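You operate a simulated robot arm through the tools that you are given. There is no shell and no other tool. Be economical: measure what you need, move in short steps, check, and stop when the job is done.

You run a simulated robot arm. Do the job below in one go: nothing can be reset, and whatever is moved stays where it is left.

## Task
Put things in order on the top of the dresser. At the end: the white paper wad stands where the tall brown brush stood; the black strap watch stands on top of the beige round cedar block; the tall brown brush stands where the black strap watch stood; the red clothes peg stands where the white paper wad stood; whatever was shut is shut again. Leave all else as you found it, and nothing knocked over.

The check looks at the end state, three seconds after you hand in, the way a careful person would. Anything else that was tipped, shoved, dropped, spilled or broken makes it a failure.

## Robot
A 6-joint arm with a two-finger parallel gripper, fixed in place. Base frame: the origin is at the foot of the arm, x ahead of it, y to its left, z up; the work surface is at about z = -0.003. Units: m, rad, N and s.
With the tool pointing down near the work surface it reaches from about 0.12 to 0.5 m from the base axis. Its first joint turns from -1.257 to 1.257 rad. Payload 0.65 kg.
The tool frame sits at the grasp point between the pads (the TCP): z along the fingers, y along the line on which they close. The tips reach 0.025 m beyond it. Largest opening 0.076 m; finger width 0.018, thickness 0.01; the body of the gripper, 0.036 by 0.078 m, starts 0.045 m behind the TCP.
Orientation is that of the tool frame in the base frame, as [roll, pitch, yaw] about the fixed x, y, z axes, in that order (R = Rz(yaw) Ry(pitch) Rx(roll)). With the fingers straight down and closing along the base's y, the tool's x points along the base's -x, its y along +y and its z along -z.

## Interface
- The arm moves only by the tool arm_command. Its argument "steps" is a list of rows, each an object of numbers (a shift or turn left out is 0, a gripper value left out holds the last): "dx", "dy", "dz": the shift along the tool's x, y, z in m; "ax", "ay", "az": the turn, a rotation vector about the tool's x, y, z in rad. In form: [{"dx": .., "dy": .., "dz": .., "ax": .., "ay": .., "az": ..}, ...]. A call has 1 to 12 rows; each row shifts and turns the commanded pose from where the row before left it, along the tool's axes as they then stand. "gripper" is the opening, from 0 (shut) to 1 (fully open), set as the call begins (left out, the last holds). Each row takes 0.2 s and may step no farther than 0.05 m and 0.15 rad from the row before; otherwise, or with a gripper value out of range, the whole call is refused. Where a pose cannot be reached the arm comes as near as it can. A force on the tool above 40 N (or 10 N above the force at the start of the call, whichever is more), or a blocked arm, ends the call early, and 0.2 s more pass. Each finger travels about 0.108 m/s and halts on what it meets, pressing with about 36 N; the grip force reading is that of the motor and also rises with nothing between the fingers. The clock runs only during rows and for 0.2 s after the last one: add rows that do not move to give the fingers time. The reply holds the time, the measured pose of the TCP, the force on the tool along the base axes, the opening and the grip force, in the units named above and with some noise, and new pictures: "show" is both (left out), scene, wrist or none.
- Cameras (640 x 400 px; columns grow to the right, rows downward): "scene" is fixed at [0.0737, 0.287, 0.4124]; the picture's right is [-0.58, -0.81, 0.00], its down [-0.40, 0.29, -0.87] and it looks along [0.71, -0.51, -0.49] (base axes); focal length 265 px, centre (320, 200). "wrist" rides on the gripper at [0.058, 0.011, -0.081] in the tool frame; the picture's right is [-0.18, 0.98, 0.00], its down [-0.75, -0.14, -0.64] and it looks along [-0.63, -0.12, 0.77] (tool axes); focal length 243 px, centre (320, 200).
- probe_pixels(camera, pixels): for up to 12 pixels [column, row] of the newest picture of that camera ("zoom" is the newest enlarged one), the place [x, y, z] in the base frame of the surface seen there, good to about 0.002 m. It takes no simulated time.
- zoom(camera, box): a new picture of the part [left, top, right, bottom] of that camera's present view, enlarged. It takes no simulated time.
- job_done(): hands the job in; it is judged then, once.

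Work in short steps. Measure before you move; look again where a grasp or a placing could have gone wrong, and mend it. You have 80 turns and 170 pictures in all, those below and enlarged ones among them. Open the gripper and draw the arm clear of the work before you hand the job in, unless the task says otherwise; then end with one line.

The tools are called after "Request:" as a command line: name --argument value ..., lists and objects as JSON in quotes. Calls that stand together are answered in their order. arm_command: Moves the arm, as the interface text tells. Its arguments: {"type":"object","properties":{"steps":{"type":"array","items":{"type":"object","properties":{"dx":{"type":"number"},"dy":{"type":"number"},"dz":{"type":"number"},"ax":{"type":"number"},"ay":{"type":"number"},"az":{"type":"number"}}}},"gripper":{"type":"number"},"show":{"type":"string","enum":["both","scene","wrist","none"]}},"required":["steps"]} The other tools are called the same way: probe_pixels (camera, pixels) gives the place of the surface under pixels of a picture; zoom (camera, box) takes an enlarged picture of a part of a camera's view; job_done () hands the job in.

At the start:

```text
time: 0.0
eef_pos: [0.2422, -0.0545, 0.2763]
tool_rot: [-3.139, -0.001, -3.141]
ft_force: [0.0, -0.9, 0.0]
grip_width: 0.0759
gripper_force: 0.0
```

scene: 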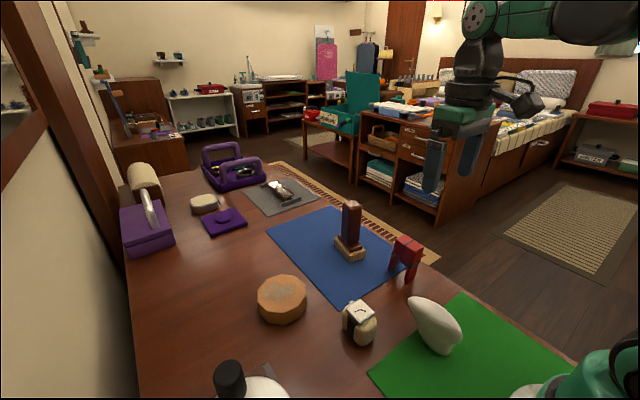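
wrist: 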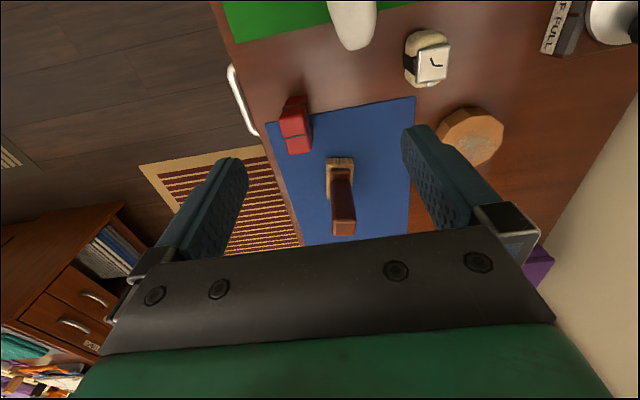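

I see the brush at (350,230), peg at (405,257), cedar block at (282,298), watch at (360,322) and white wad at (435,325). I'll zoom in for detail before measuring.

Request:
zoom --camera "scene" --box '[220, 190, 540, 390]'

Request:
zoom --camera "wrist" --box '[220, 0, 640, 260]'

Request:
zoom --camera "scene" --box '[100, 130, 340, 280]'

Request:
probe_pixels --camera "scene" --pixels '[[351, 205], [349, 243], [350, 257], [404, 240], [410, 278], [393, 268], [282, 285], [282, 320], [360, 312], [358, 338], [432, 315], [436, 350]]'

Request:
probe_pixels --camera "wrist" --pixels '[[340, 165], [343, 225], [295, 125], [300, 148], [472, 130], [432, 62], [420, 40], [352, 20], [356, 45], [330, 195], [445, 80], [296, 102]]'

```text
2.00 times, centred on (380, 290) of scene
```

zoom: 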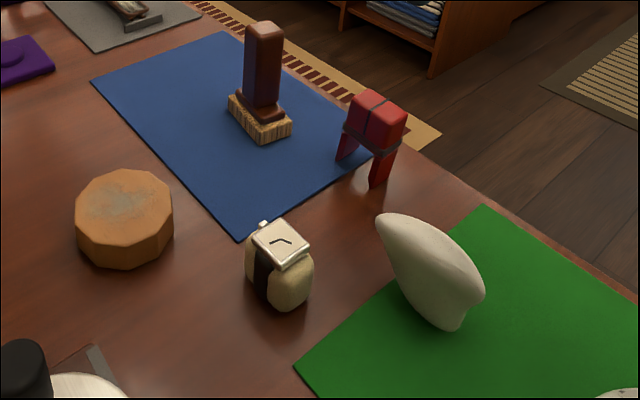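

```text
1.52 times, centred on (430, 130) of wrist
```

zoom: 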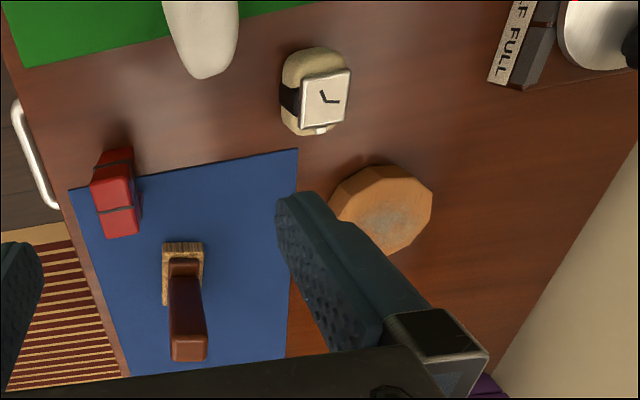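

```text
2.67 times, centred on (220, 205) of scene
```

zoom: 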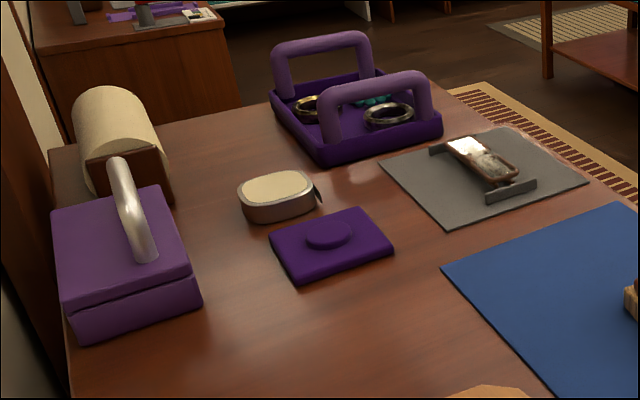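

```text
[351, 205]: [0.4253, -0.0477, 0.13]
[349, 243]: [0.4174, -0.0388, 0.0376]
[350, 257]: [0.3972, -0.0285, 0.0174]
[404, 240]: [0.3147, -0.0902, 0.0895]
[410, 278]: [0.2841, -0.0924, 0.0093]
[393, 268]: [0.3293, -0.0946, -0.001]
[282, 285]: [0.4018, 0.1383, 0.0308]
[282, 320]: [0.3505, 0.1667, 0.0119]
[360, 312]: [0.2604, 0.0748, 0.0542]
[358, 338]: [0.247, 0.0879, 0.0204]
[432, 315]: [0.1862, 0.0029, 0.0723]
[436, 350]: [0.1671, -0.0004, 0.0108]
```

```text
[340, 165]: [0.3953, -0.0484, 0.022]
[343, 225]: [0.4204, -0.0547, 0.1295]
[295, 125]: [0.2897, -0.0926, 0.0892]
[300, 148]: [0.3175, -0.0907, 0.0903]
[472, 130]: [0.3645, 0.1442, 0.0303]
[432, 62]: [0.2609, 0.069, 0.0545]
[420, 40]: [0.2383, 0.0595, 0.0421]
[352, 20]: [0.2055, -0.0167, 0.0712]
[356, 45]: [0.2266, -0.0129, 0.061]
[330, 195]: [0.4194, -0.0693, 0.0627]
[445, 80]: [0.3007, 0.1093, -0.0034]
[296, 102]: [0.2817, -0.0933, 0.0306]
```

Nothing needs opening. Order will be watch → block, brush → watch spot, wad → brush spot, peg → wad spot. I'll measure the watch and block outlines first.

Request:
probe_pixels --camera "wrist" --pixels '[[408, 50], [408, 75], [430, 33], [447, 40], [449, 66], [416, 82], [432, 84], [440, 130], [503, 128], [468, 110], [480, 160], [455, 120]]'

Request:
probe_pixels --camera "scene" --pixels '[[344, 313], [344, 328], [360, 343], [375, 333], [375, 322], [346, 304], [354, 302], [374, 311], [362, 322], [259, 292], [305, 295], [280, 277]]'

Request:
zoom --camera "scene" --box '[320, 285, 400, 355]'

```text
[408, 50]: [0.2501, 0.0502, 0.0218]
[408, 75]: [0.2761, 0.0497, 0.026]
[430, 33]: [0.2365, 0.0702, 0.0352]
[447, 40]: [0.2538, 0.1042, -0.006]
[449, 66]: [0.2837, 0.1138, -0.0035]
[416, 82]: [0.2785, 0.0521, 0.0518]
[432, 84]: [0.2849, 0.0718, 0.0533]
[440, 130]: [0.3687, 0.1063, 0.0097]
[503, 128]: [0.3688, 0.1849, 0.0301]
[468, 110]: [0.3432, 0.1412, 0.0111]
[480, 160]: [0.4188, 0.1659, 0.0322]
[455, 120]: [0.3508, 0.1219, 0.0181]
```

```text
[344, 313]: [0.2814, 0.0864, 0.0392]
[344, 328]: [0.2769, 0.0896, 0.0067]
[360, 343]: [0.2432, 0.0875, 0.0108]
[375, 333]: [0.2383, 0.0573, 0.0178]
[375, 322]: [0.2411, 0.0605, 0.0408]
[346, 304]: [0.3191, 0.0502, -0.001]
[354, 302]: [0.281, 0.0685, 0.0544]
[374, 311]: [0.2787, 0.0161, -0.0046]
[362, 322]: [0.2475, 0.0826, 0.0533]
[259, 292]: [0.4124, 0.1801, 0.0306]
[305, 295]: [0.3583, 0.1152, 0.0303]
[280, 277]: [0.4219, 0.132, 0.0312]
```

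```text
5.71 times, centred on (360, 320) of scene
```

zoom: 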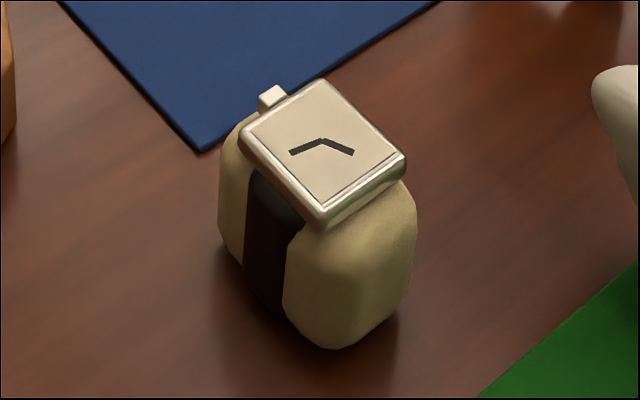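

Watch spans x 0.235–0.285, y 0.048–0.092, top 0.055, centre (0.26, 0.07); block centre (0.384, 0.146), top 0.031. Moving above the watch, then part-way down.

Request:
arm_command --steps '[{"dx": -0.006, "dy": 0.0415}, {"dx": -0.006, "dy": 0.0415}, {"dx": -0.006, "dy": 0.0415}, {"dz": 0.05}, {"dz": 0.05}, {"dz": 0.05}, {}]' --gripper 1

```text
time: 1.6
eef_pos: [0.2613, 0.0723, 0.124]
tool_rot: [-3.14, -0.001, -3.141]
ft_force: [0.4, -1.0, 0.1]
grip_width: 0.0762
gripper_force: 0.0
```

scene: 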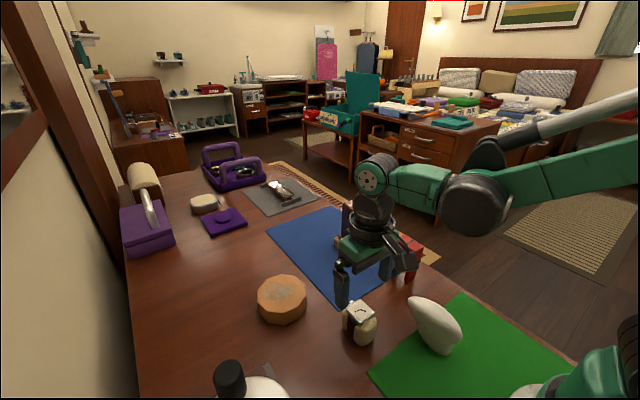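
wrist: 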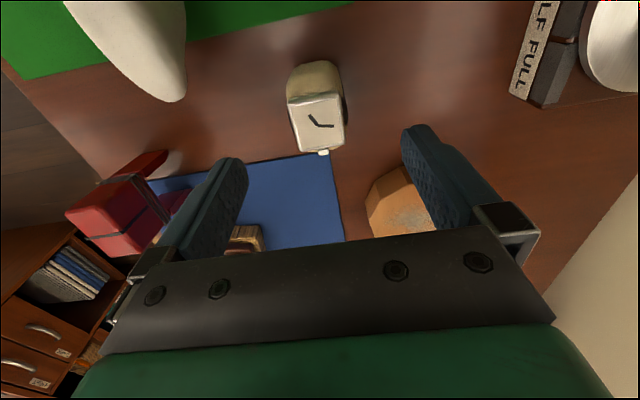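

Fingers straddle the watch at (318,108). Descending to z≈0.032.

Request:
arm_command --steps '[{"dy": -0.002, "dz": 0.046}, {"dz": 0.046}, {}]'

```text
time: 2.4
eef_pos: [0.2596, 0.0694, 0.0346]
tool_rot: [-3.139, 0.0, 3.141]
ft_force: [0.0, -0.3, 0.0]
grip_width: 0.0758
gripper_force: 0.2
```

scene: 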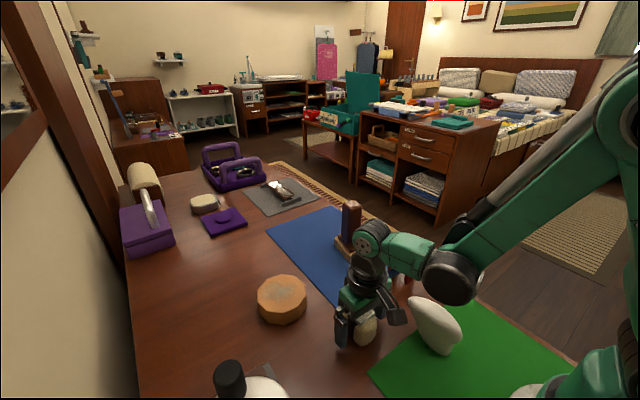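
wrist: 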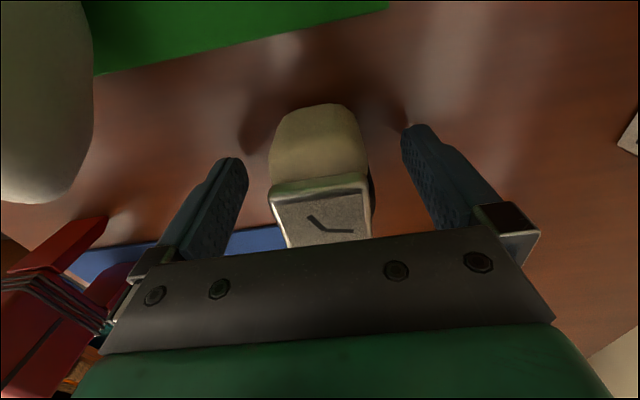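

Fingers are on both sides of the watch; closing.

Request:
arm_command --steps '[{}, {}, {}, {}]' --gripper 0 --show "wrist"

Request:
arm_command --steps '[{"dz": -0.03}, {"dz": -0.04}, {"dz": -0.04}, {}]'

```text
time: 3.4
eef_pos: [0.259, 0.071, 0.0345]
tool_rot: [-3.142, 0.0, 3.141]
ft_force: [0.3, 0.9, 1.3]
grip_width: 0.0375
gripper_force: 35.8
```

wrist: 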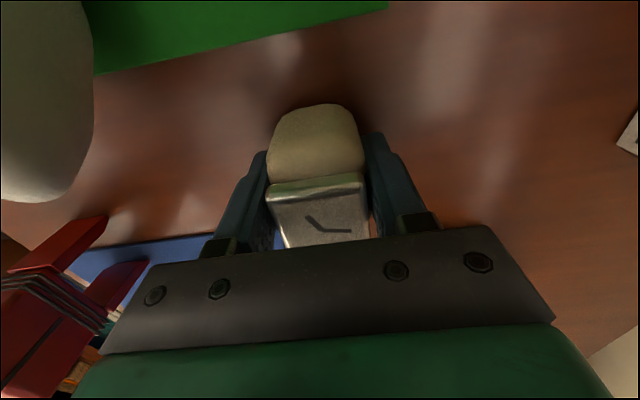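

```text
time: 4.4
eef_pos: [0.2614, 0.0697, 0.1442]
tool_rot: [3.141, -0.001, 3.141]
ft_force: [0.2, 0.2, 0.2]
grip_width: 0.0373
gripper_force: 36.3
```

scene: 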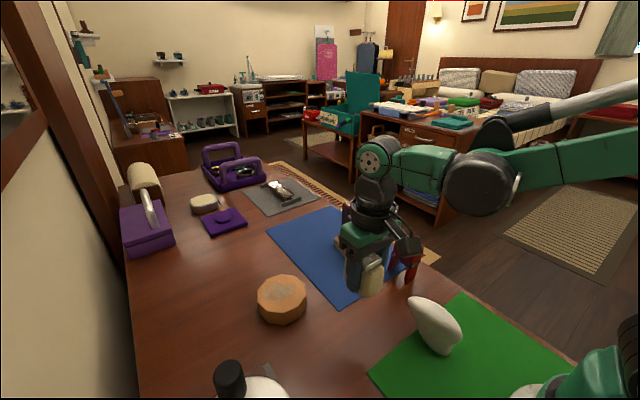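
wrist: 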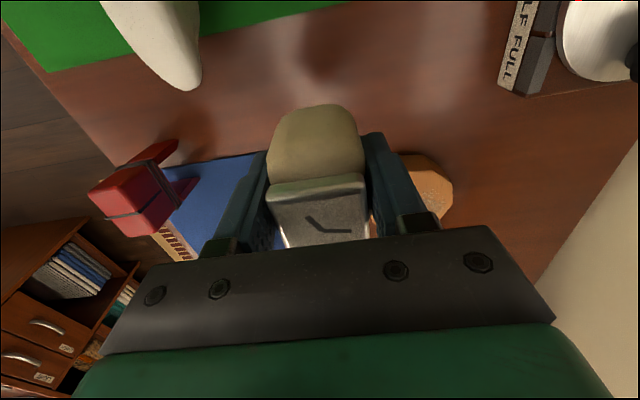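

Watch is held firmly and lifted. Carrying it to over the block (dx −0.124, dy +0.076), then look.

Request:
arm_command --steps '[{"dx": -0.0413, "dy": 0.0253}, {"dx": -0.0413, "dy": 0.0253}, {"dx": -0.0413, "dy": 0.0253}, {"dz": 0.03}, {}]'

```text
time: 5.6
eef_pos: [0.384, 0.1462, 0.1131]
tool_rot: [-3.14, 0.0, -3.141]
ft_force: [0.6, 0.2, -0.9]
grip_width: 0.0378
gripper_force: 36.0
```

scene: 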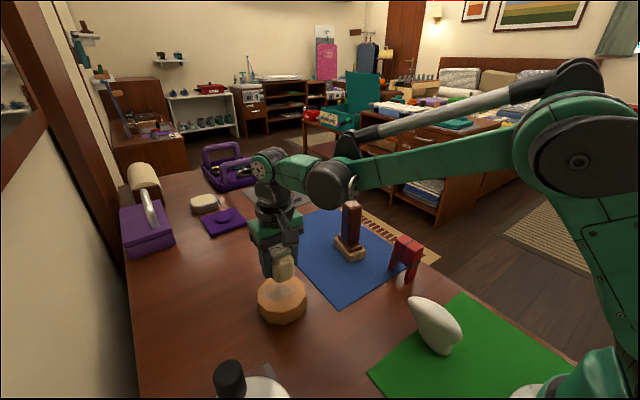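
wrist: 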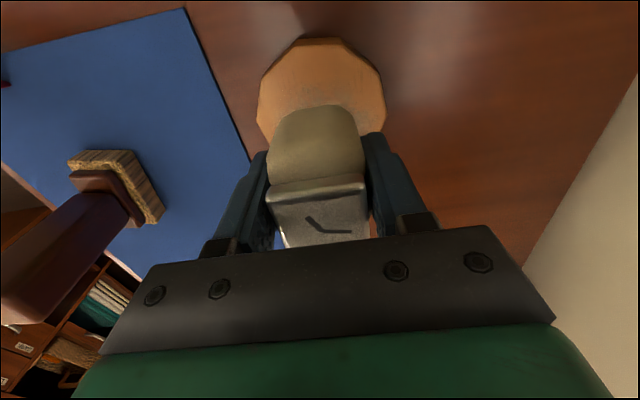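

Centred over the block. Lowering to TCP z≈0.070.

Request:
arm_command --steps '[{"dz": 0.025}, {"dz": 0.014}, {"dz": 0.003}, {}]'

Request:
zoom --camera "scene" --box '[220, 220, 360, 340]'

```text
time: 6.6
eef_pos: [0.3845, 0.1442, 0.0718]
tool_rot: [-3.14, 0.001, -3.141]
ft_force: [-0.5, 0.9, -1.1]
grip_width: 0.0376
gripper_force: 36.2
```

scene: 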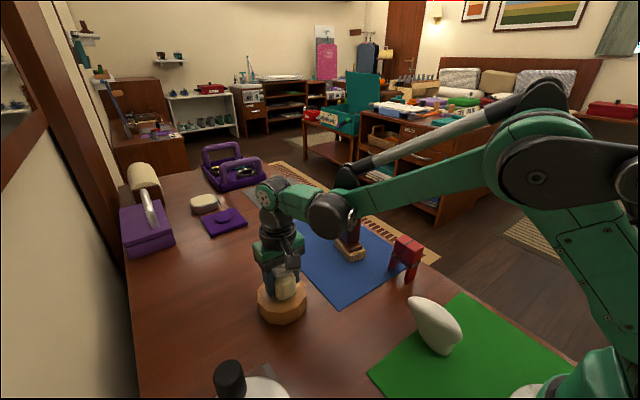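
wrist: 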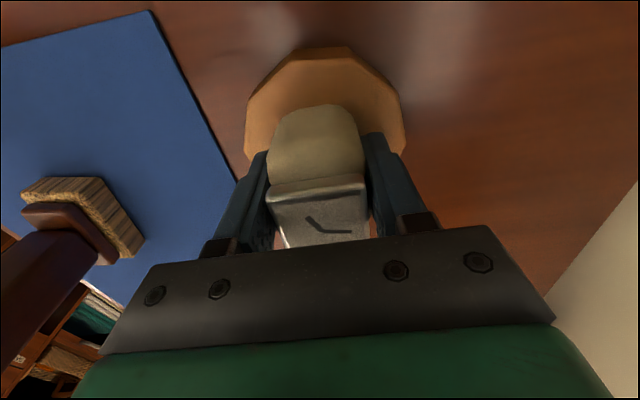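

```text
3.33 times, centred on (290, 280) of scene
```

zoom: 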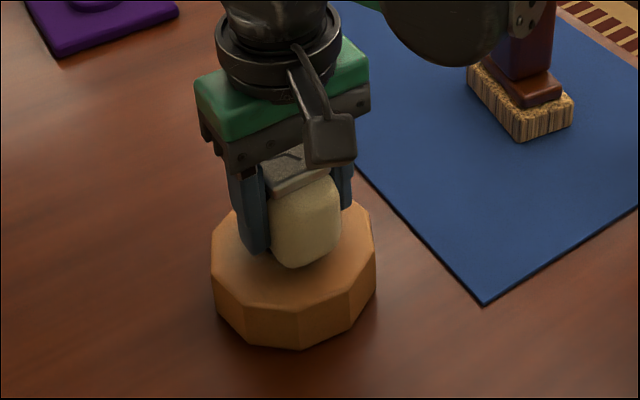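

No contact yet; easing down a few mm more, watching the force.

Request:
arm_command --steps '[{"dz": 0.0015}, {"dz": 0.0015}, {}]' --show "none"

```text
time: 7.4
eef_pos: [0.3842, 0.1438, 0.0695]
tool_rot: [-3.141, 0.001, -3.14]
ft_force: [0.2, -0.6, -1.7]
grip_width: 0.0373
gripper_force: 36.2
```

Request:
arm_command --steps '[{"dz": 0.001}, {"dz": 0.001}, {}]' --show "none"

```text
time: 8.1
eef_pos: [0.3843, 0.1437, 0.0679]
tool_rot: [-3.14, 0.001, 3.139]
ft_force: [-0.5, -0.8, 16.0]
grip_width: 0.0374
gripper_force: 35.9
stopped in row 3: the force on the tool passed its limit (the readings are from after the stop); the commanded pose is now the measured one
```

Contact at z≈0.068 (16 N), so the watch is seated. Opening and drawing up.

Request:
arm_command --steps '[{}, {}, {}]' --gripper 1 --show "none"

Request:
arm_command --steps '[{"dz": -0.03}, {"dz": -0.05}, {"dz": -0.05}, {"dx": 0.04, "dy": -0.03, "dz": -0.0}, {"dx": 0.04, "dy": -0.02, "dz": -0.02}, {"dx": 0.03, "dy": -0.04}, {}]'

Request:
zoom --camera "scene" --box '[220, 190, 540, 390]'

```text
time: 8.9
eef_pos: [0.3853, 0.1446, 0.0675]
tool_rot: [-3.137, 0.001, 3.139]
ft_force: [0.0, 0.4, 0.2]
grip_width: 0.0761
gripper_force: 0.0
```

```text
time: 10.5
eef_pos: [0.2753, 0.0533, 0.2201]
tool_rot: [-3.139, -0.001, 3.141]
ft_force: [0.0, -0.3, 1.0]
grip_width: 0.0759
gripper_force: 0.0
```

scene: 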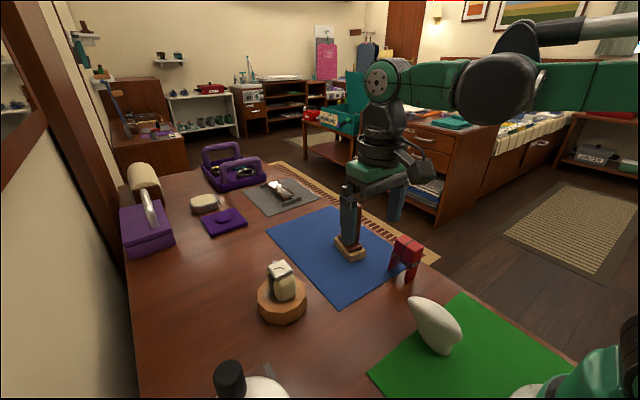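
wrist: 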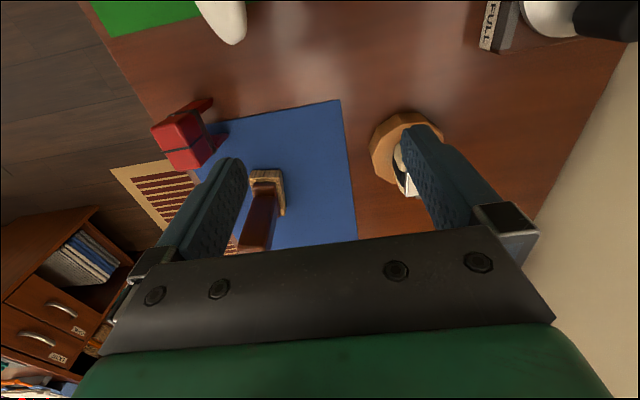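

```text
2.00 times, centred on (380, 290) of scene
```

zoom: 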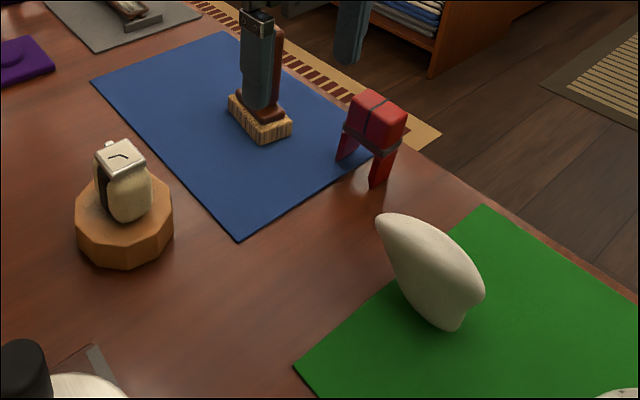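

The watch stands on the block. Moving to a place with a clear view of the brush to measure it.

Request:
arm_command --steps '[{"dx": 0.02, "dy": -0.05}, {"dx": 0.02, "dy": -0.05}, {"dx": 0.0}, {}]'

Request:
zoom --camera "wrist" --box '[220, 70, 460, 250]'

Request:
zoom --camera "scene" --box '[300, 190, 440, 290]'

```text
refused: row 1 steps farther than a row can; nothing moved
```

```text
2.22 times, centred on (340, 160) of wrist
```

zoom: 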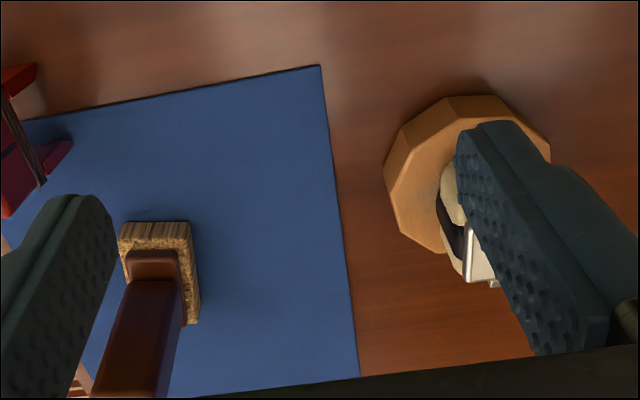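

```text
4.00 times, centred on (370, 240) of scene
```

zoom: 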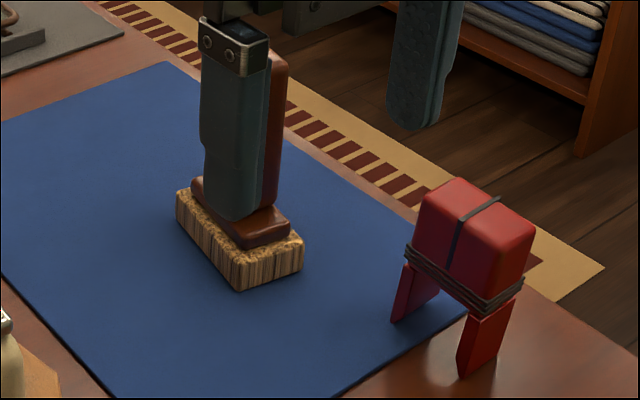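

The move was refused as too long per row; redoing with smaller rows.

Request:
arm_command --steps '[{"dx": 0.012, "dy": -0.036}, {"dx": 0.012, "dy": -0.036}, {"dx": 0.012, "dy": -0.036}, {}]'

Request:
zoom --camera "scene" --box '[300, 190, 440, 290]'

Request:
zoom --camera "wrist" --box '[240, 100, 440, 240]'

```text
time: 11.5
eef_pos: [0.2369, -0.0551, 0.2175]
tool_rot: [-3.14, 0.0, -3.141]
ft_force: [-0.2, -0.1, -0.4]
grip_width: 0.076
gripper_force: 0.1
```

scene: 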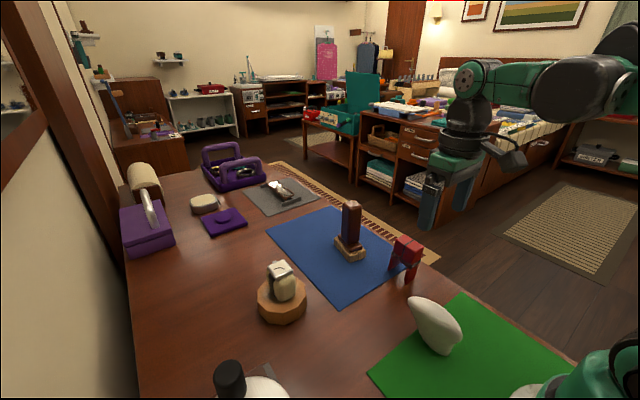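
wrist: 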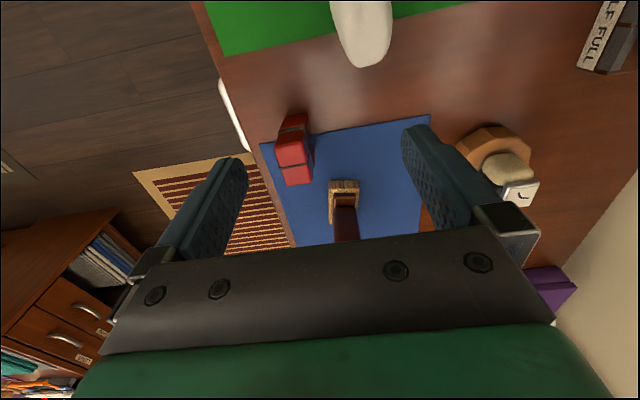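

```text
4.00 times, centred on (370, 240) of scene
```

zoom: 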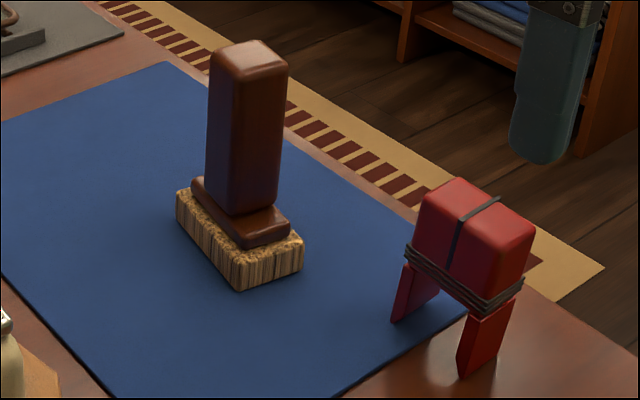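

```text
2.86 times, centred on (340, 170) of wrist
```

zoom: 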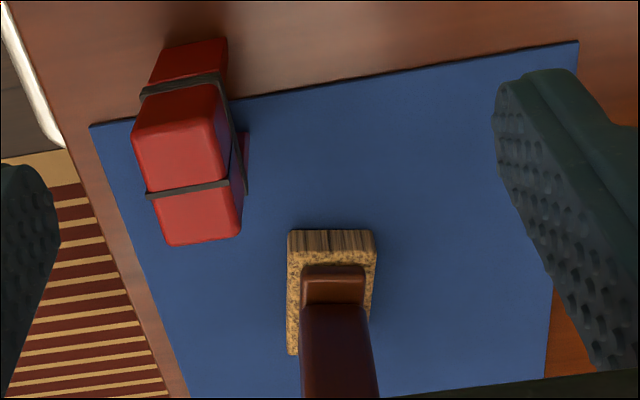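

Probing the brush's handle faces, top corners and base corners from the scene camera.

Request:
probe_pixels --camera "scene" --pixels '[[344, 204], [352, 208], [360, 206], [352, 201], [344, 225], [350, 225], [355, 225], [359, 225], [350, 260], [336, 242], [364, 255], [348, 242]]'

Request:
probe_pixels --camera "wrist" --pixels '[[332, 185], [357, 185], [343, 185], [331, 205], [357, 205], [345, 215], [338, 215], [353, 215], [345, 198], [345, 235]]'

```text
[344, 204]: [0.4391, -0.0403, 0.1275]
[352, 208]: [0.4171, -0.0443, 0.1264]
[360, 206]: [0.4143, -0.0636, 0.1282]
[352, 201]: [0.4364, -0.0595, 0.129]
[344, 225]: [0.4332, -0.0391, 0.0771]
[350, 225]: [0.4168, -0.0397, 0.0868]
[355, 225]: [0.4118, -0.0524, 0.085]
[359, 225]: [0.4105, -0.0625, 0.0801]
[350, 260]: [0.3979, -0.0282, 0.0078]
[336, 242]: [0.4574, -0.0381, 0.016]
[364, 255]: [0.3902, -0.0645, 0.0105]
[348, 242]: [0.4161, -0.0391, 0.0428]
```

```text
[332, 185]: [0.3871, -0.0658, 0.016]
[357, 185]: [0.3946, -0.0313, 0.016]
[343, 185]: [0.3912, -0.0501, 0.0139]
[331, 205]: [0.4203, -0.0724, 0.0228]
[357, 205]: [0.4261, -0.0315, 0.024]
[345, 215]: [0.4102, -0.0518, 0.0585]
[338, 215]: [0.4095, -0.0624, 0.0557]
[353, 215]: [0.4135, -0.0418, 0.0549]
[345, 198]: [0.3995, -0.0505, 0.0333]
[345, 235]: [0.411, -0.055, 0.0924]
```

Brush: handle ~0.026 square, centre ≈(0.425, −0.054), top z 0.13, yaw ≈ −0.19 rad; base centre ≈(0.422, −0.055). Moving above it with the tool turned to match.

Request:
arm_command --steps '[{"dx": -0.047, "dy": 0.0005}, {"dx": -0.047}, {"dx": -0.047}, {"dx": -0.047}, {"az": 0.095}, {"az": 0.095}, {"dz": 0.04}, {}]'

```text
time: 13.3
eef_pos: [0.4256, -0.0531, 0.1773]
tool_rot: [-3.139, -0.001, 2.953]
ft_force: [-0.4, 0.2, -0.5]
grip_width: 0.0758
gripper_force: 0.1
```

scene: 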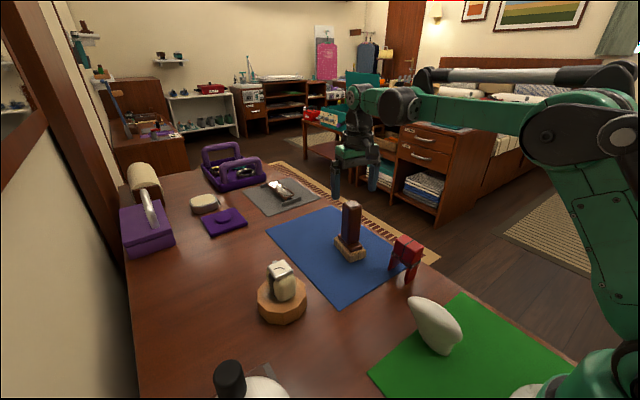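
wrist: 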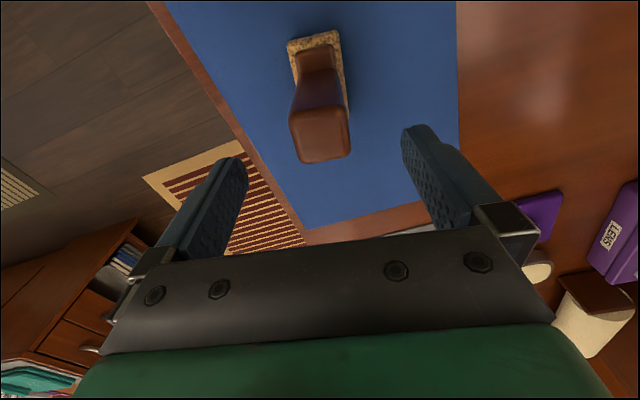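

Brush top is at (320,140) in the wrist picture; probing it to verify alignment.

Request:
probe_pixels --camera "wrist" --pixels '[[293, 120], [302, 158], [345, 150], [344, 112], [320, 135], [318, 90], [304, 75], [333, 72]]'

```text
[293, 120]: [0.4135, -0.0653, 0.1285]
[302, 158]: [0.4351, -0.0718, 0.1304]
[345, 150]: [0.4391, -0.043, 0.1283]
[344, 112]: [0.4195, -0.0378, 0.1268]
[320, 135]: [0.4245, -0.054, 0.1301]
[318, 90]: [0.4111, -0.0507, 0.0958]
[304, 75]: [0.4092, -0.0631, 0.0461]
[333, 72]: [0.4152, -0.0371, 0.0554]
```

Handle centre (0.427, −0.0545); TCP is within 2 mm. Descending to z≈0.093 and closing.

Request:
arm_command --steps '[{"dx": -0.001, "dy": -0.0015, "dz": 0.042}, {"dz": 0.042}, {}]'

Request:
arm_command --steps '[{}, {}, {}, {}]' --gripper 0

```text
time: 14.1
eef_pos: [0.4268, -0.0557, 0.0929]
tool_rot: [-3.14, 0.0, 2.953]
ft_force: [0.6, 0.5, 1.2]
grip_width: 0.0762
gripper_force: 0.1
```

scene: 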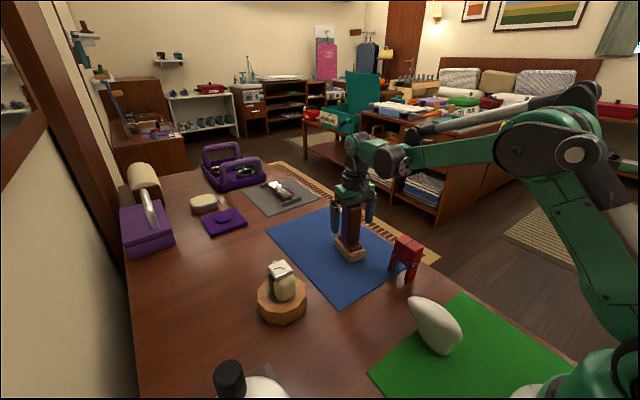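
wrist: 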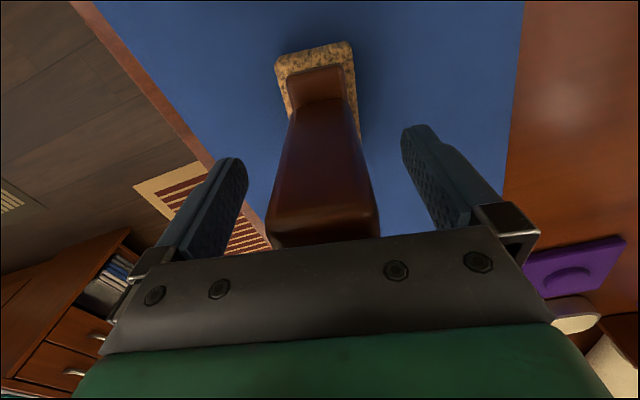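

```text
time: 15.1
eef_pos: [0.4281, -0.057, 0.0948]
tool_rot: [-3.14, 0.001, 2.95]
ft_force: [0.0, 0.1, -0.1]
grip_width: 0.0336
gripper_force: 35.9
```

scene: 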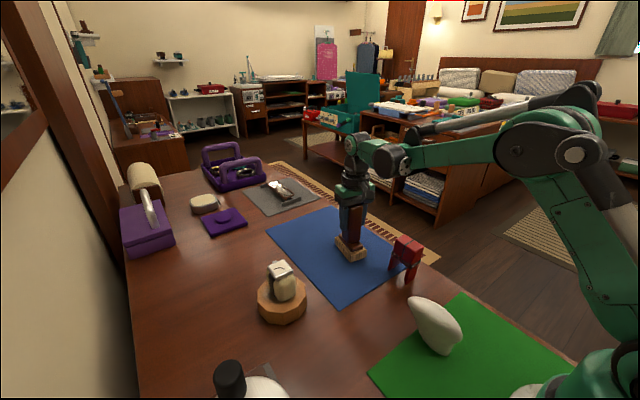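
wrist: 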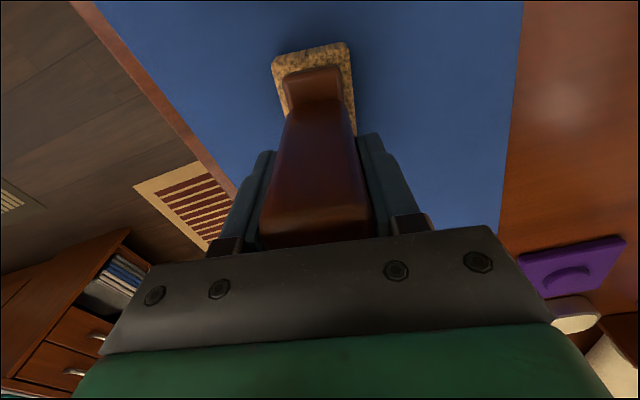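

Gripped (0.0336 opening). Lifting 0.1 m, turning back by 0.19, and carrying to above the watch's old spot.

Request:
arm_command --steps '[{"dz": -0.03}, {"dz": -0.04}, {"dz": -0.035}, {"az": -0.095}, {"az": -0.095}, {"dx": 0.0327, "dy": 0.0252}, {"dx": 0.0327, "dy": 0.0252}, {"dx": 0.0327, "dy": 0.0252}, {"dx": 0.0327, "dy": 0.0252}, {"dx": 0.0327, "dy": 0.0252}, {}]'

```text
time: 17.5
eef_pos: [0.2628, 0.0722, 0.1991]
tool_rot: [-3.14, 0.001, -3.14]
ft_force: [0.7, 1.3, -1.5]
grip_width: 0.0335
gripper_force: 35.8
```

scene: 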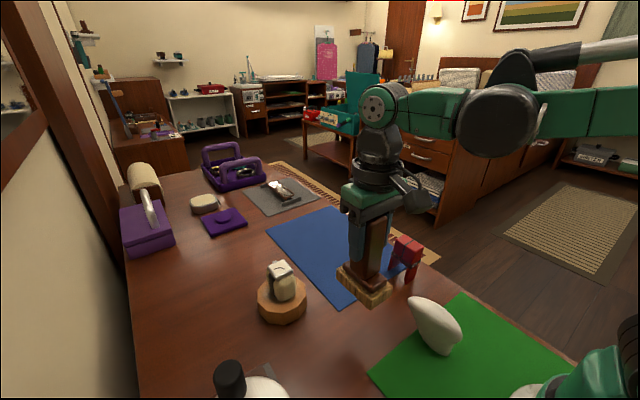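
wrist: 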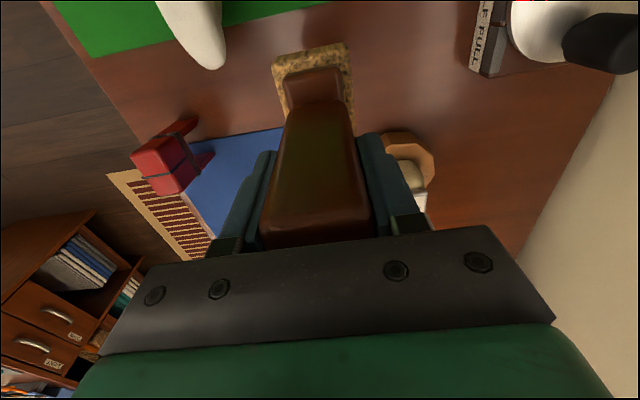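

Brush is hanging upright over the spot. Probing its base corners, and lowering to just above the surface.

Request:
probe_pixels --camera "wrist" --pixels '[[278, 64], [346, 50], [347, 95], [312, 65]]'

Request:
arm_command --steps '[{"dz": 0.045}, {"dz": 0.04}, {"dz": 0.012}, {}]'

```text
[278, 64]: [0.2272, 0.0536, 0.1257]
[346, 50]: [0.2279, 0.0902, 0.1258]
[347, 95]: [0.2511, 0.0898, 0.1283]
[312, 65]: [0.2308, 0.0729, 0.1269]
```

```text
time: 18.5
eef_pos: [0.2628, 0.0705, 0.0999]
tool_rot: [-3.14, 0.0, 3.141]
ft_force: [0.6, 0.0, -1.9]
grip_width: 0.0338
gripper_force: 36.5
```

scene: 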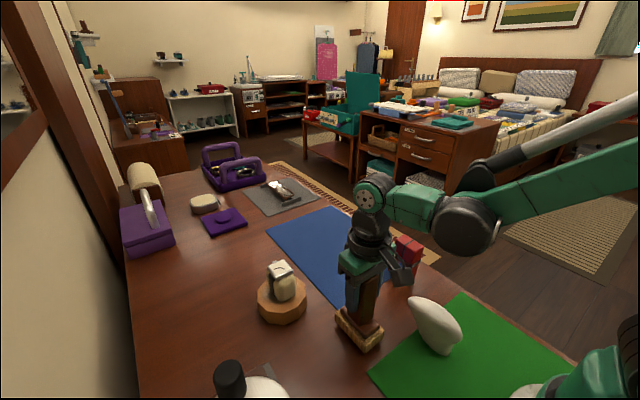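
wrist: 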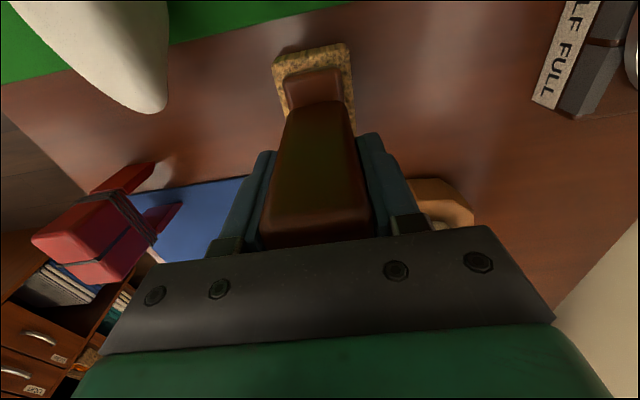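

Base centre ≈(0.26, 0.072). Lowering gently until contact.

Request:
arm_command --steps '[{"dz": 0.002}, {"dz": 0.002}, {"dz": 0.0015}, {}]' --show "none"

Request:
arm_command --steps '[{"dz": 0.001}, {"dz": 0.001}, {}]' --show "none"

```text
time: 19.5
eef_pos: [0.2639, 0.0714, 0.0954]
tool_rot: [-3.139, 0.0, -3.142]
ft_force: [-0.1, 1.0, -1.2]
grip_width: 0.0337
gripper_force: 35.8
```

```text
time: 20.3
eef_pos: [0.2631, 0.0702, 0.0942]
tool_rot: [-3.139, 0.0, 3.141]
ft_force: [-0.1, -1.0, -1.3]
grip_width: 0.0335
gripper_force: 36.1
```

Still hanging (−1.3 N). Continuing down by millimetres.

Request:
arm_command --steps '[{"dz": 0.001}, {"dz": 0.001}, {}]' --show "none"

Request:
arm_command --steps '[{"dz": 0.0007}, {"dz": 0.0007}, {}]' --show "scene"

```text
time: 21.1
eef_pos: [0.2641, 0.0701, 0.0918]
tool_rot: [-3.139, -0.002, -3.14]
ft_force: [-0.1, -0.1, -2.1]
grip_width: 0.0334
gripper_force: 36.2
```

```text
time: 21.9
eef_pos: [0.2643, 0.0711, 0.0912]
tool_rot: [-3.14, 0.0, -3.141]
ft_force: [0.0, -0.3, -1.2]
grip_width: 0.0336
gripper_force: 36.2
```

scene: 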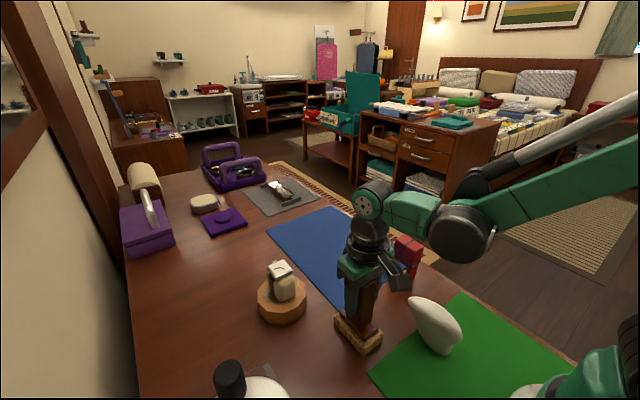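

Request:
arm_command --steps '[{"dz": 0.001}, {"dz": 0.001}, {}]' --show "none"

Request:
zoom --camera "scene" --box '[310, 270, 410, 370]'

```text
time: 22.7
eef_pos: [0.2646, 0.0709, 0.089]
tool_rot: [-3.14, 0.001, -3.141]
ft_force: [-1.1, -2.8, 33.6]
grip_width: 0.0337
gripper_force: 36.2
```

```text
4.00 times, centred on (360, 320) of scene
```

zoom: 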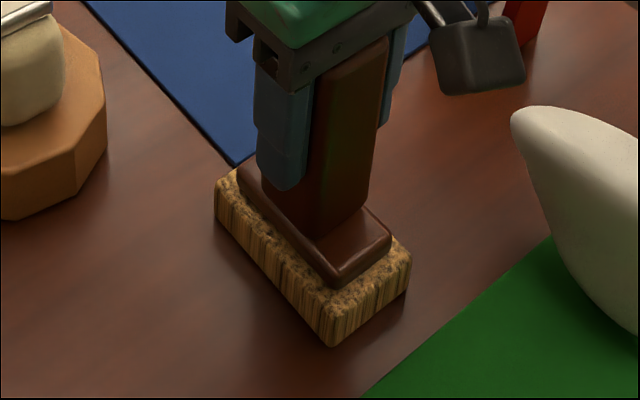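

Firm contact at z≈0.090; brush is flat on the wood. Backing off 1 mm, opening, and rising straight up.

Request:
arm_command --steps '[{"dz": -0.001}, {}]' --show "none"

Request:
arm_command --steps '[{}, {}, {}]' --gripper 1 --show "none"

Request:
arm_command --steps '[{"dz": -0.03}, {"dz": -0.05}, {"dz": -0.05}, {}]'

```text
time: 23.3
eef_pos: [0.2627, 0.0715, 0.0881]
tool_rot: [-3.14, -0.001, -3.141]
ft_force: [0.0, -0.6, -0.3]
grip_width: 0.0337
gripper_force: 35.8
```

```text
time: 24.1
eef_pos: [0.2627, 0.0706, 0.0903]
tool_rot: [-3.138, 0.001, 3.141]
ft_force: [-1.2, 0.4, 0.4]
grip_width: 0.076
gripper_force: 0.0
```

```text
time: 25.1
eef_pos: [0.2639, 0.0719, 0.2218]
tool_rot: [-3.141, -0.001, 3.141]
ft_force: [0.9, 1.0, 0.5]
grip_width: 0.0757
gripper_force: 0.1
```

scene: 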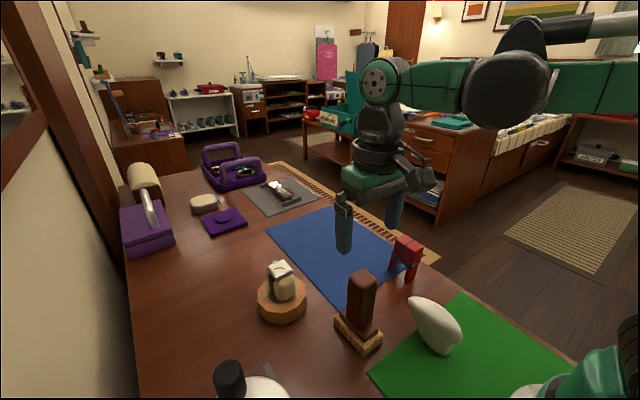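
wrist: 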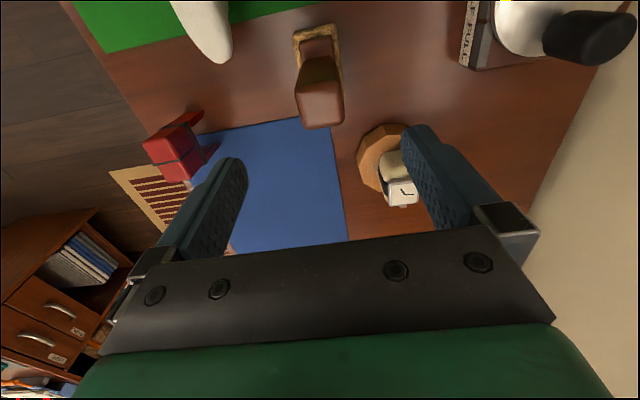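

Brush is standing. Next the wad; moving over near it for a better wrist view.

Request:
arm_command --steps '[{"dz": -0.03}, {"dx": 0.035, "dy": -0.03}, {"dx": 0.035, "dy": -0.03}, {"dx": 0.02, "dy": -0.022}, {}]'

Request:
zoom --camera "scene" --box '[370, 270, 530, 390]'

Request:
zoom --camera "wrist" --box '[220, 0, 460, 150]'

```text
time: 26.3
eef_pos: [0.1729, -0.0125, 0.2517]
tool_rot: [-3.14, 0.001, 3.14]
ft_force: [0.2, -0.1, -0.3]
grip_width: 0.0759
gripper_force: 0.0
```

scene: 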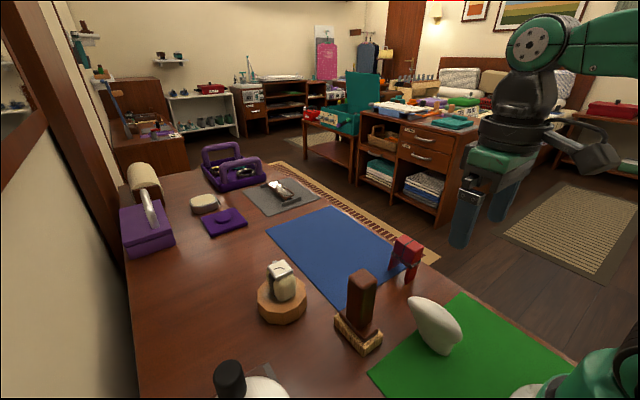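
wrist: 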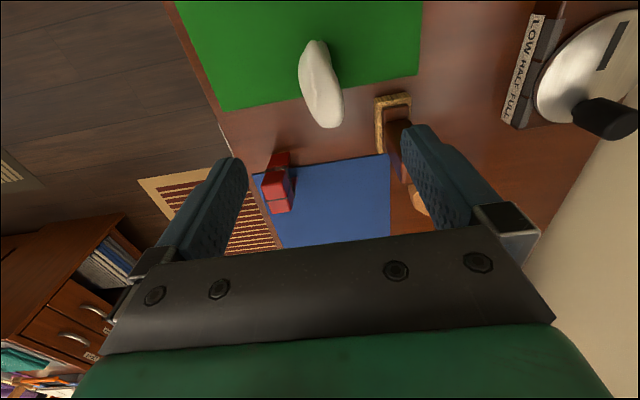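

```text
3.33 times, centred on (450, 330) of scene
```

zoom: 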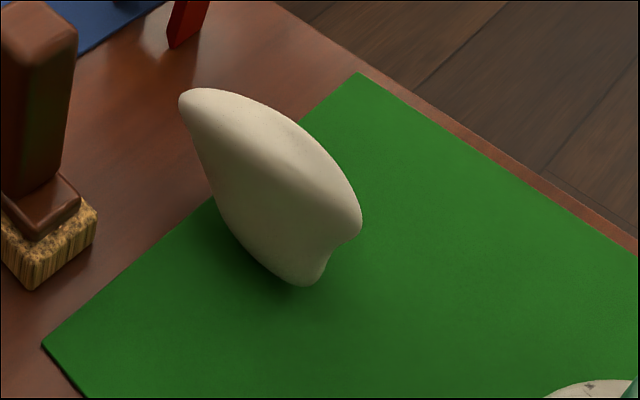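

```text
2.67 times, centred on (340, 75) of wrist
```

zoom: 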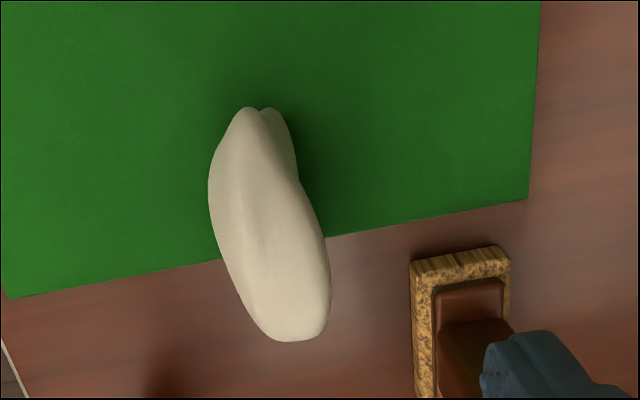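

The wad is a leaning slab, thin in y, leaning to +x. Probing its surface.

Request:
probe_pixels --camera "zoom" --pixels '[[245, 115], [268, 115], [215, 190], [250, 190], [290, 180], [230, 260], [270, 260], [318, 250], [260, 320], [295, 330], [322, 310], [240, 150]]'

Request:
probe_pixels --camera "scene" --pixels '[[413, 302], [420, 300], [430, 303], [415, 310], [420, 325], [428, 340], [440, 350], [447, 352], [445, 335], [457, 325], [440, 320], [430, 320]]'

```text
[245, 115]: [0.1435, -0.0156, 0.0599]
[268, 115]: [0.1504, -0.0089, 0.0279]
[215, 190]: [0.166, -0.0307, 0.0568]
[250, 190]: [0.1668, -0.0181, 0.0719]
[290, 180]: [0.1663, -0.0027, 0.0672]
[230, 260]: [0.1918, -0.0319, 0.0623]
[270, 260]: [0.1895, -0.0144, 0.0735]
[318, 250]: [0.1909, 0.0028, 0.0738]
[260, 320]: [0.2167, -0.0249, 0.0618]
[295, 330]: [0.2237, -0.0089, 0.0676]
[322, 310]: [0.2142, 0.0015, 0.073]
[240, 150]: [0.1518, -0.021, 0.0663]
```

```text
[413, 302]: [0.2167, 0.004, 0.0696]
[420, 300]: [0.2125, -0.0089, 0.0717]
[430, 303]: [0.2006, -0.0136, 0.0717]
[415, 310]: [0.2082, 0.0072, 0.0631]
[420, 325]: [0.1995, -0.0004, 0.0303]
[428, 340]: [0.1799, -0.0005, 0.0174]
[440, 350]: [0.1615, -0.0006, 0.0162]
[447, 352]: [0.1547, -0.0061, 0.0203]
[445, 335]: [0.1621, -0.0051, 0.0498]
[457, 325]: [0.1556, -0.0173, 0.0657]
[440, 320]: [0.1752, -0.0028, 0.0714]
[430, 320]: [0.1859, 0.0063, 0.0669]
```

Wad spans x 0.143–0.225, y −0.032–0.008, top 0.075, yaw ≈ +0.1. Aligning above (0.182, −0.012) and going part-way down.

Request:
arm_command --steps '[{"dx": -0.009}, {"az": -0.1}, {"dz": 0.05}, {"dz": 0.05}, {"dz": 0.035}, {}]'

```text
time: 27.7
eef_pos: [0.1818, -0.0118, 0.1172]
tool_rot: [-3.139, 0.001, -3.043]
ft_force: [-0.2, 0.6, -0.3]
grip_width: 0.076
gripper_force: 0.0
```

scene: 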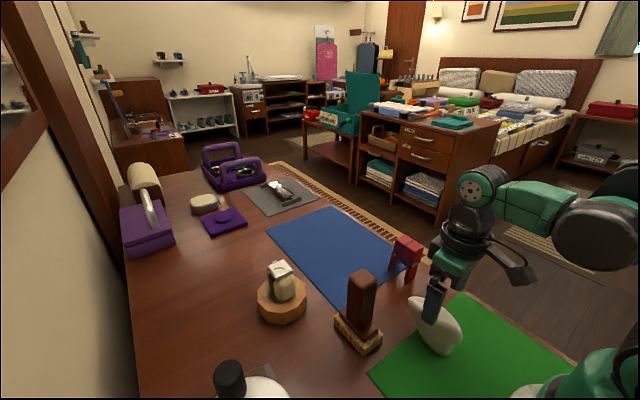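
wrist: 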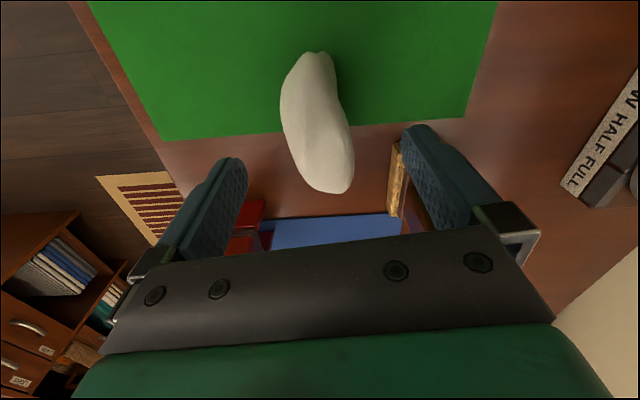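

The wad is centred between the fingers (x≈318). Descending to z≈0.042.

Request:
arm_command --steps '[{"dz": 0.04}, {"dz": 0.035}, {}]'

Request:
zoom --camera "scene" --box '[370, 250, 530, 370]'

```text
time: 28.5
eef_pos: [0.1819, -0.012, 0.0398]
tool_rot: [-3.141, 0.0, -3.042]
ft_force: [0.0, 0.3, 0.4]
grip_width: 0.0762
gripper_force: 0.1
```

scene: 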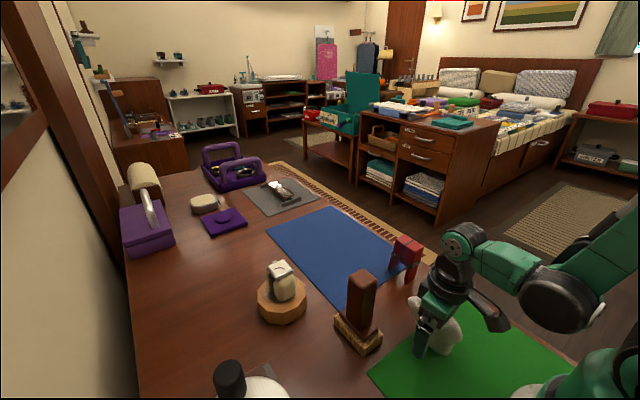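
wrist: 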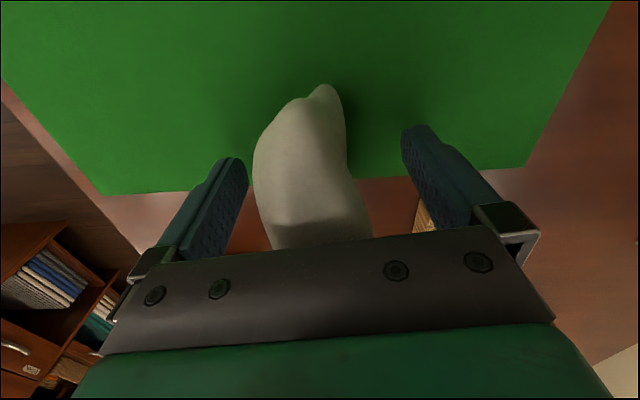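

```text
3.33 times, centred on (450, 310) of scene
```

zoom: 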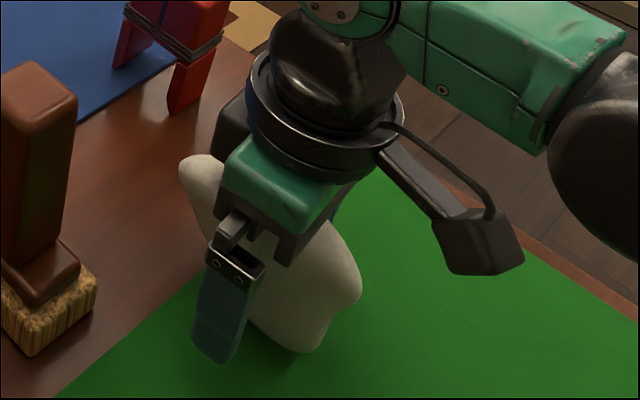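

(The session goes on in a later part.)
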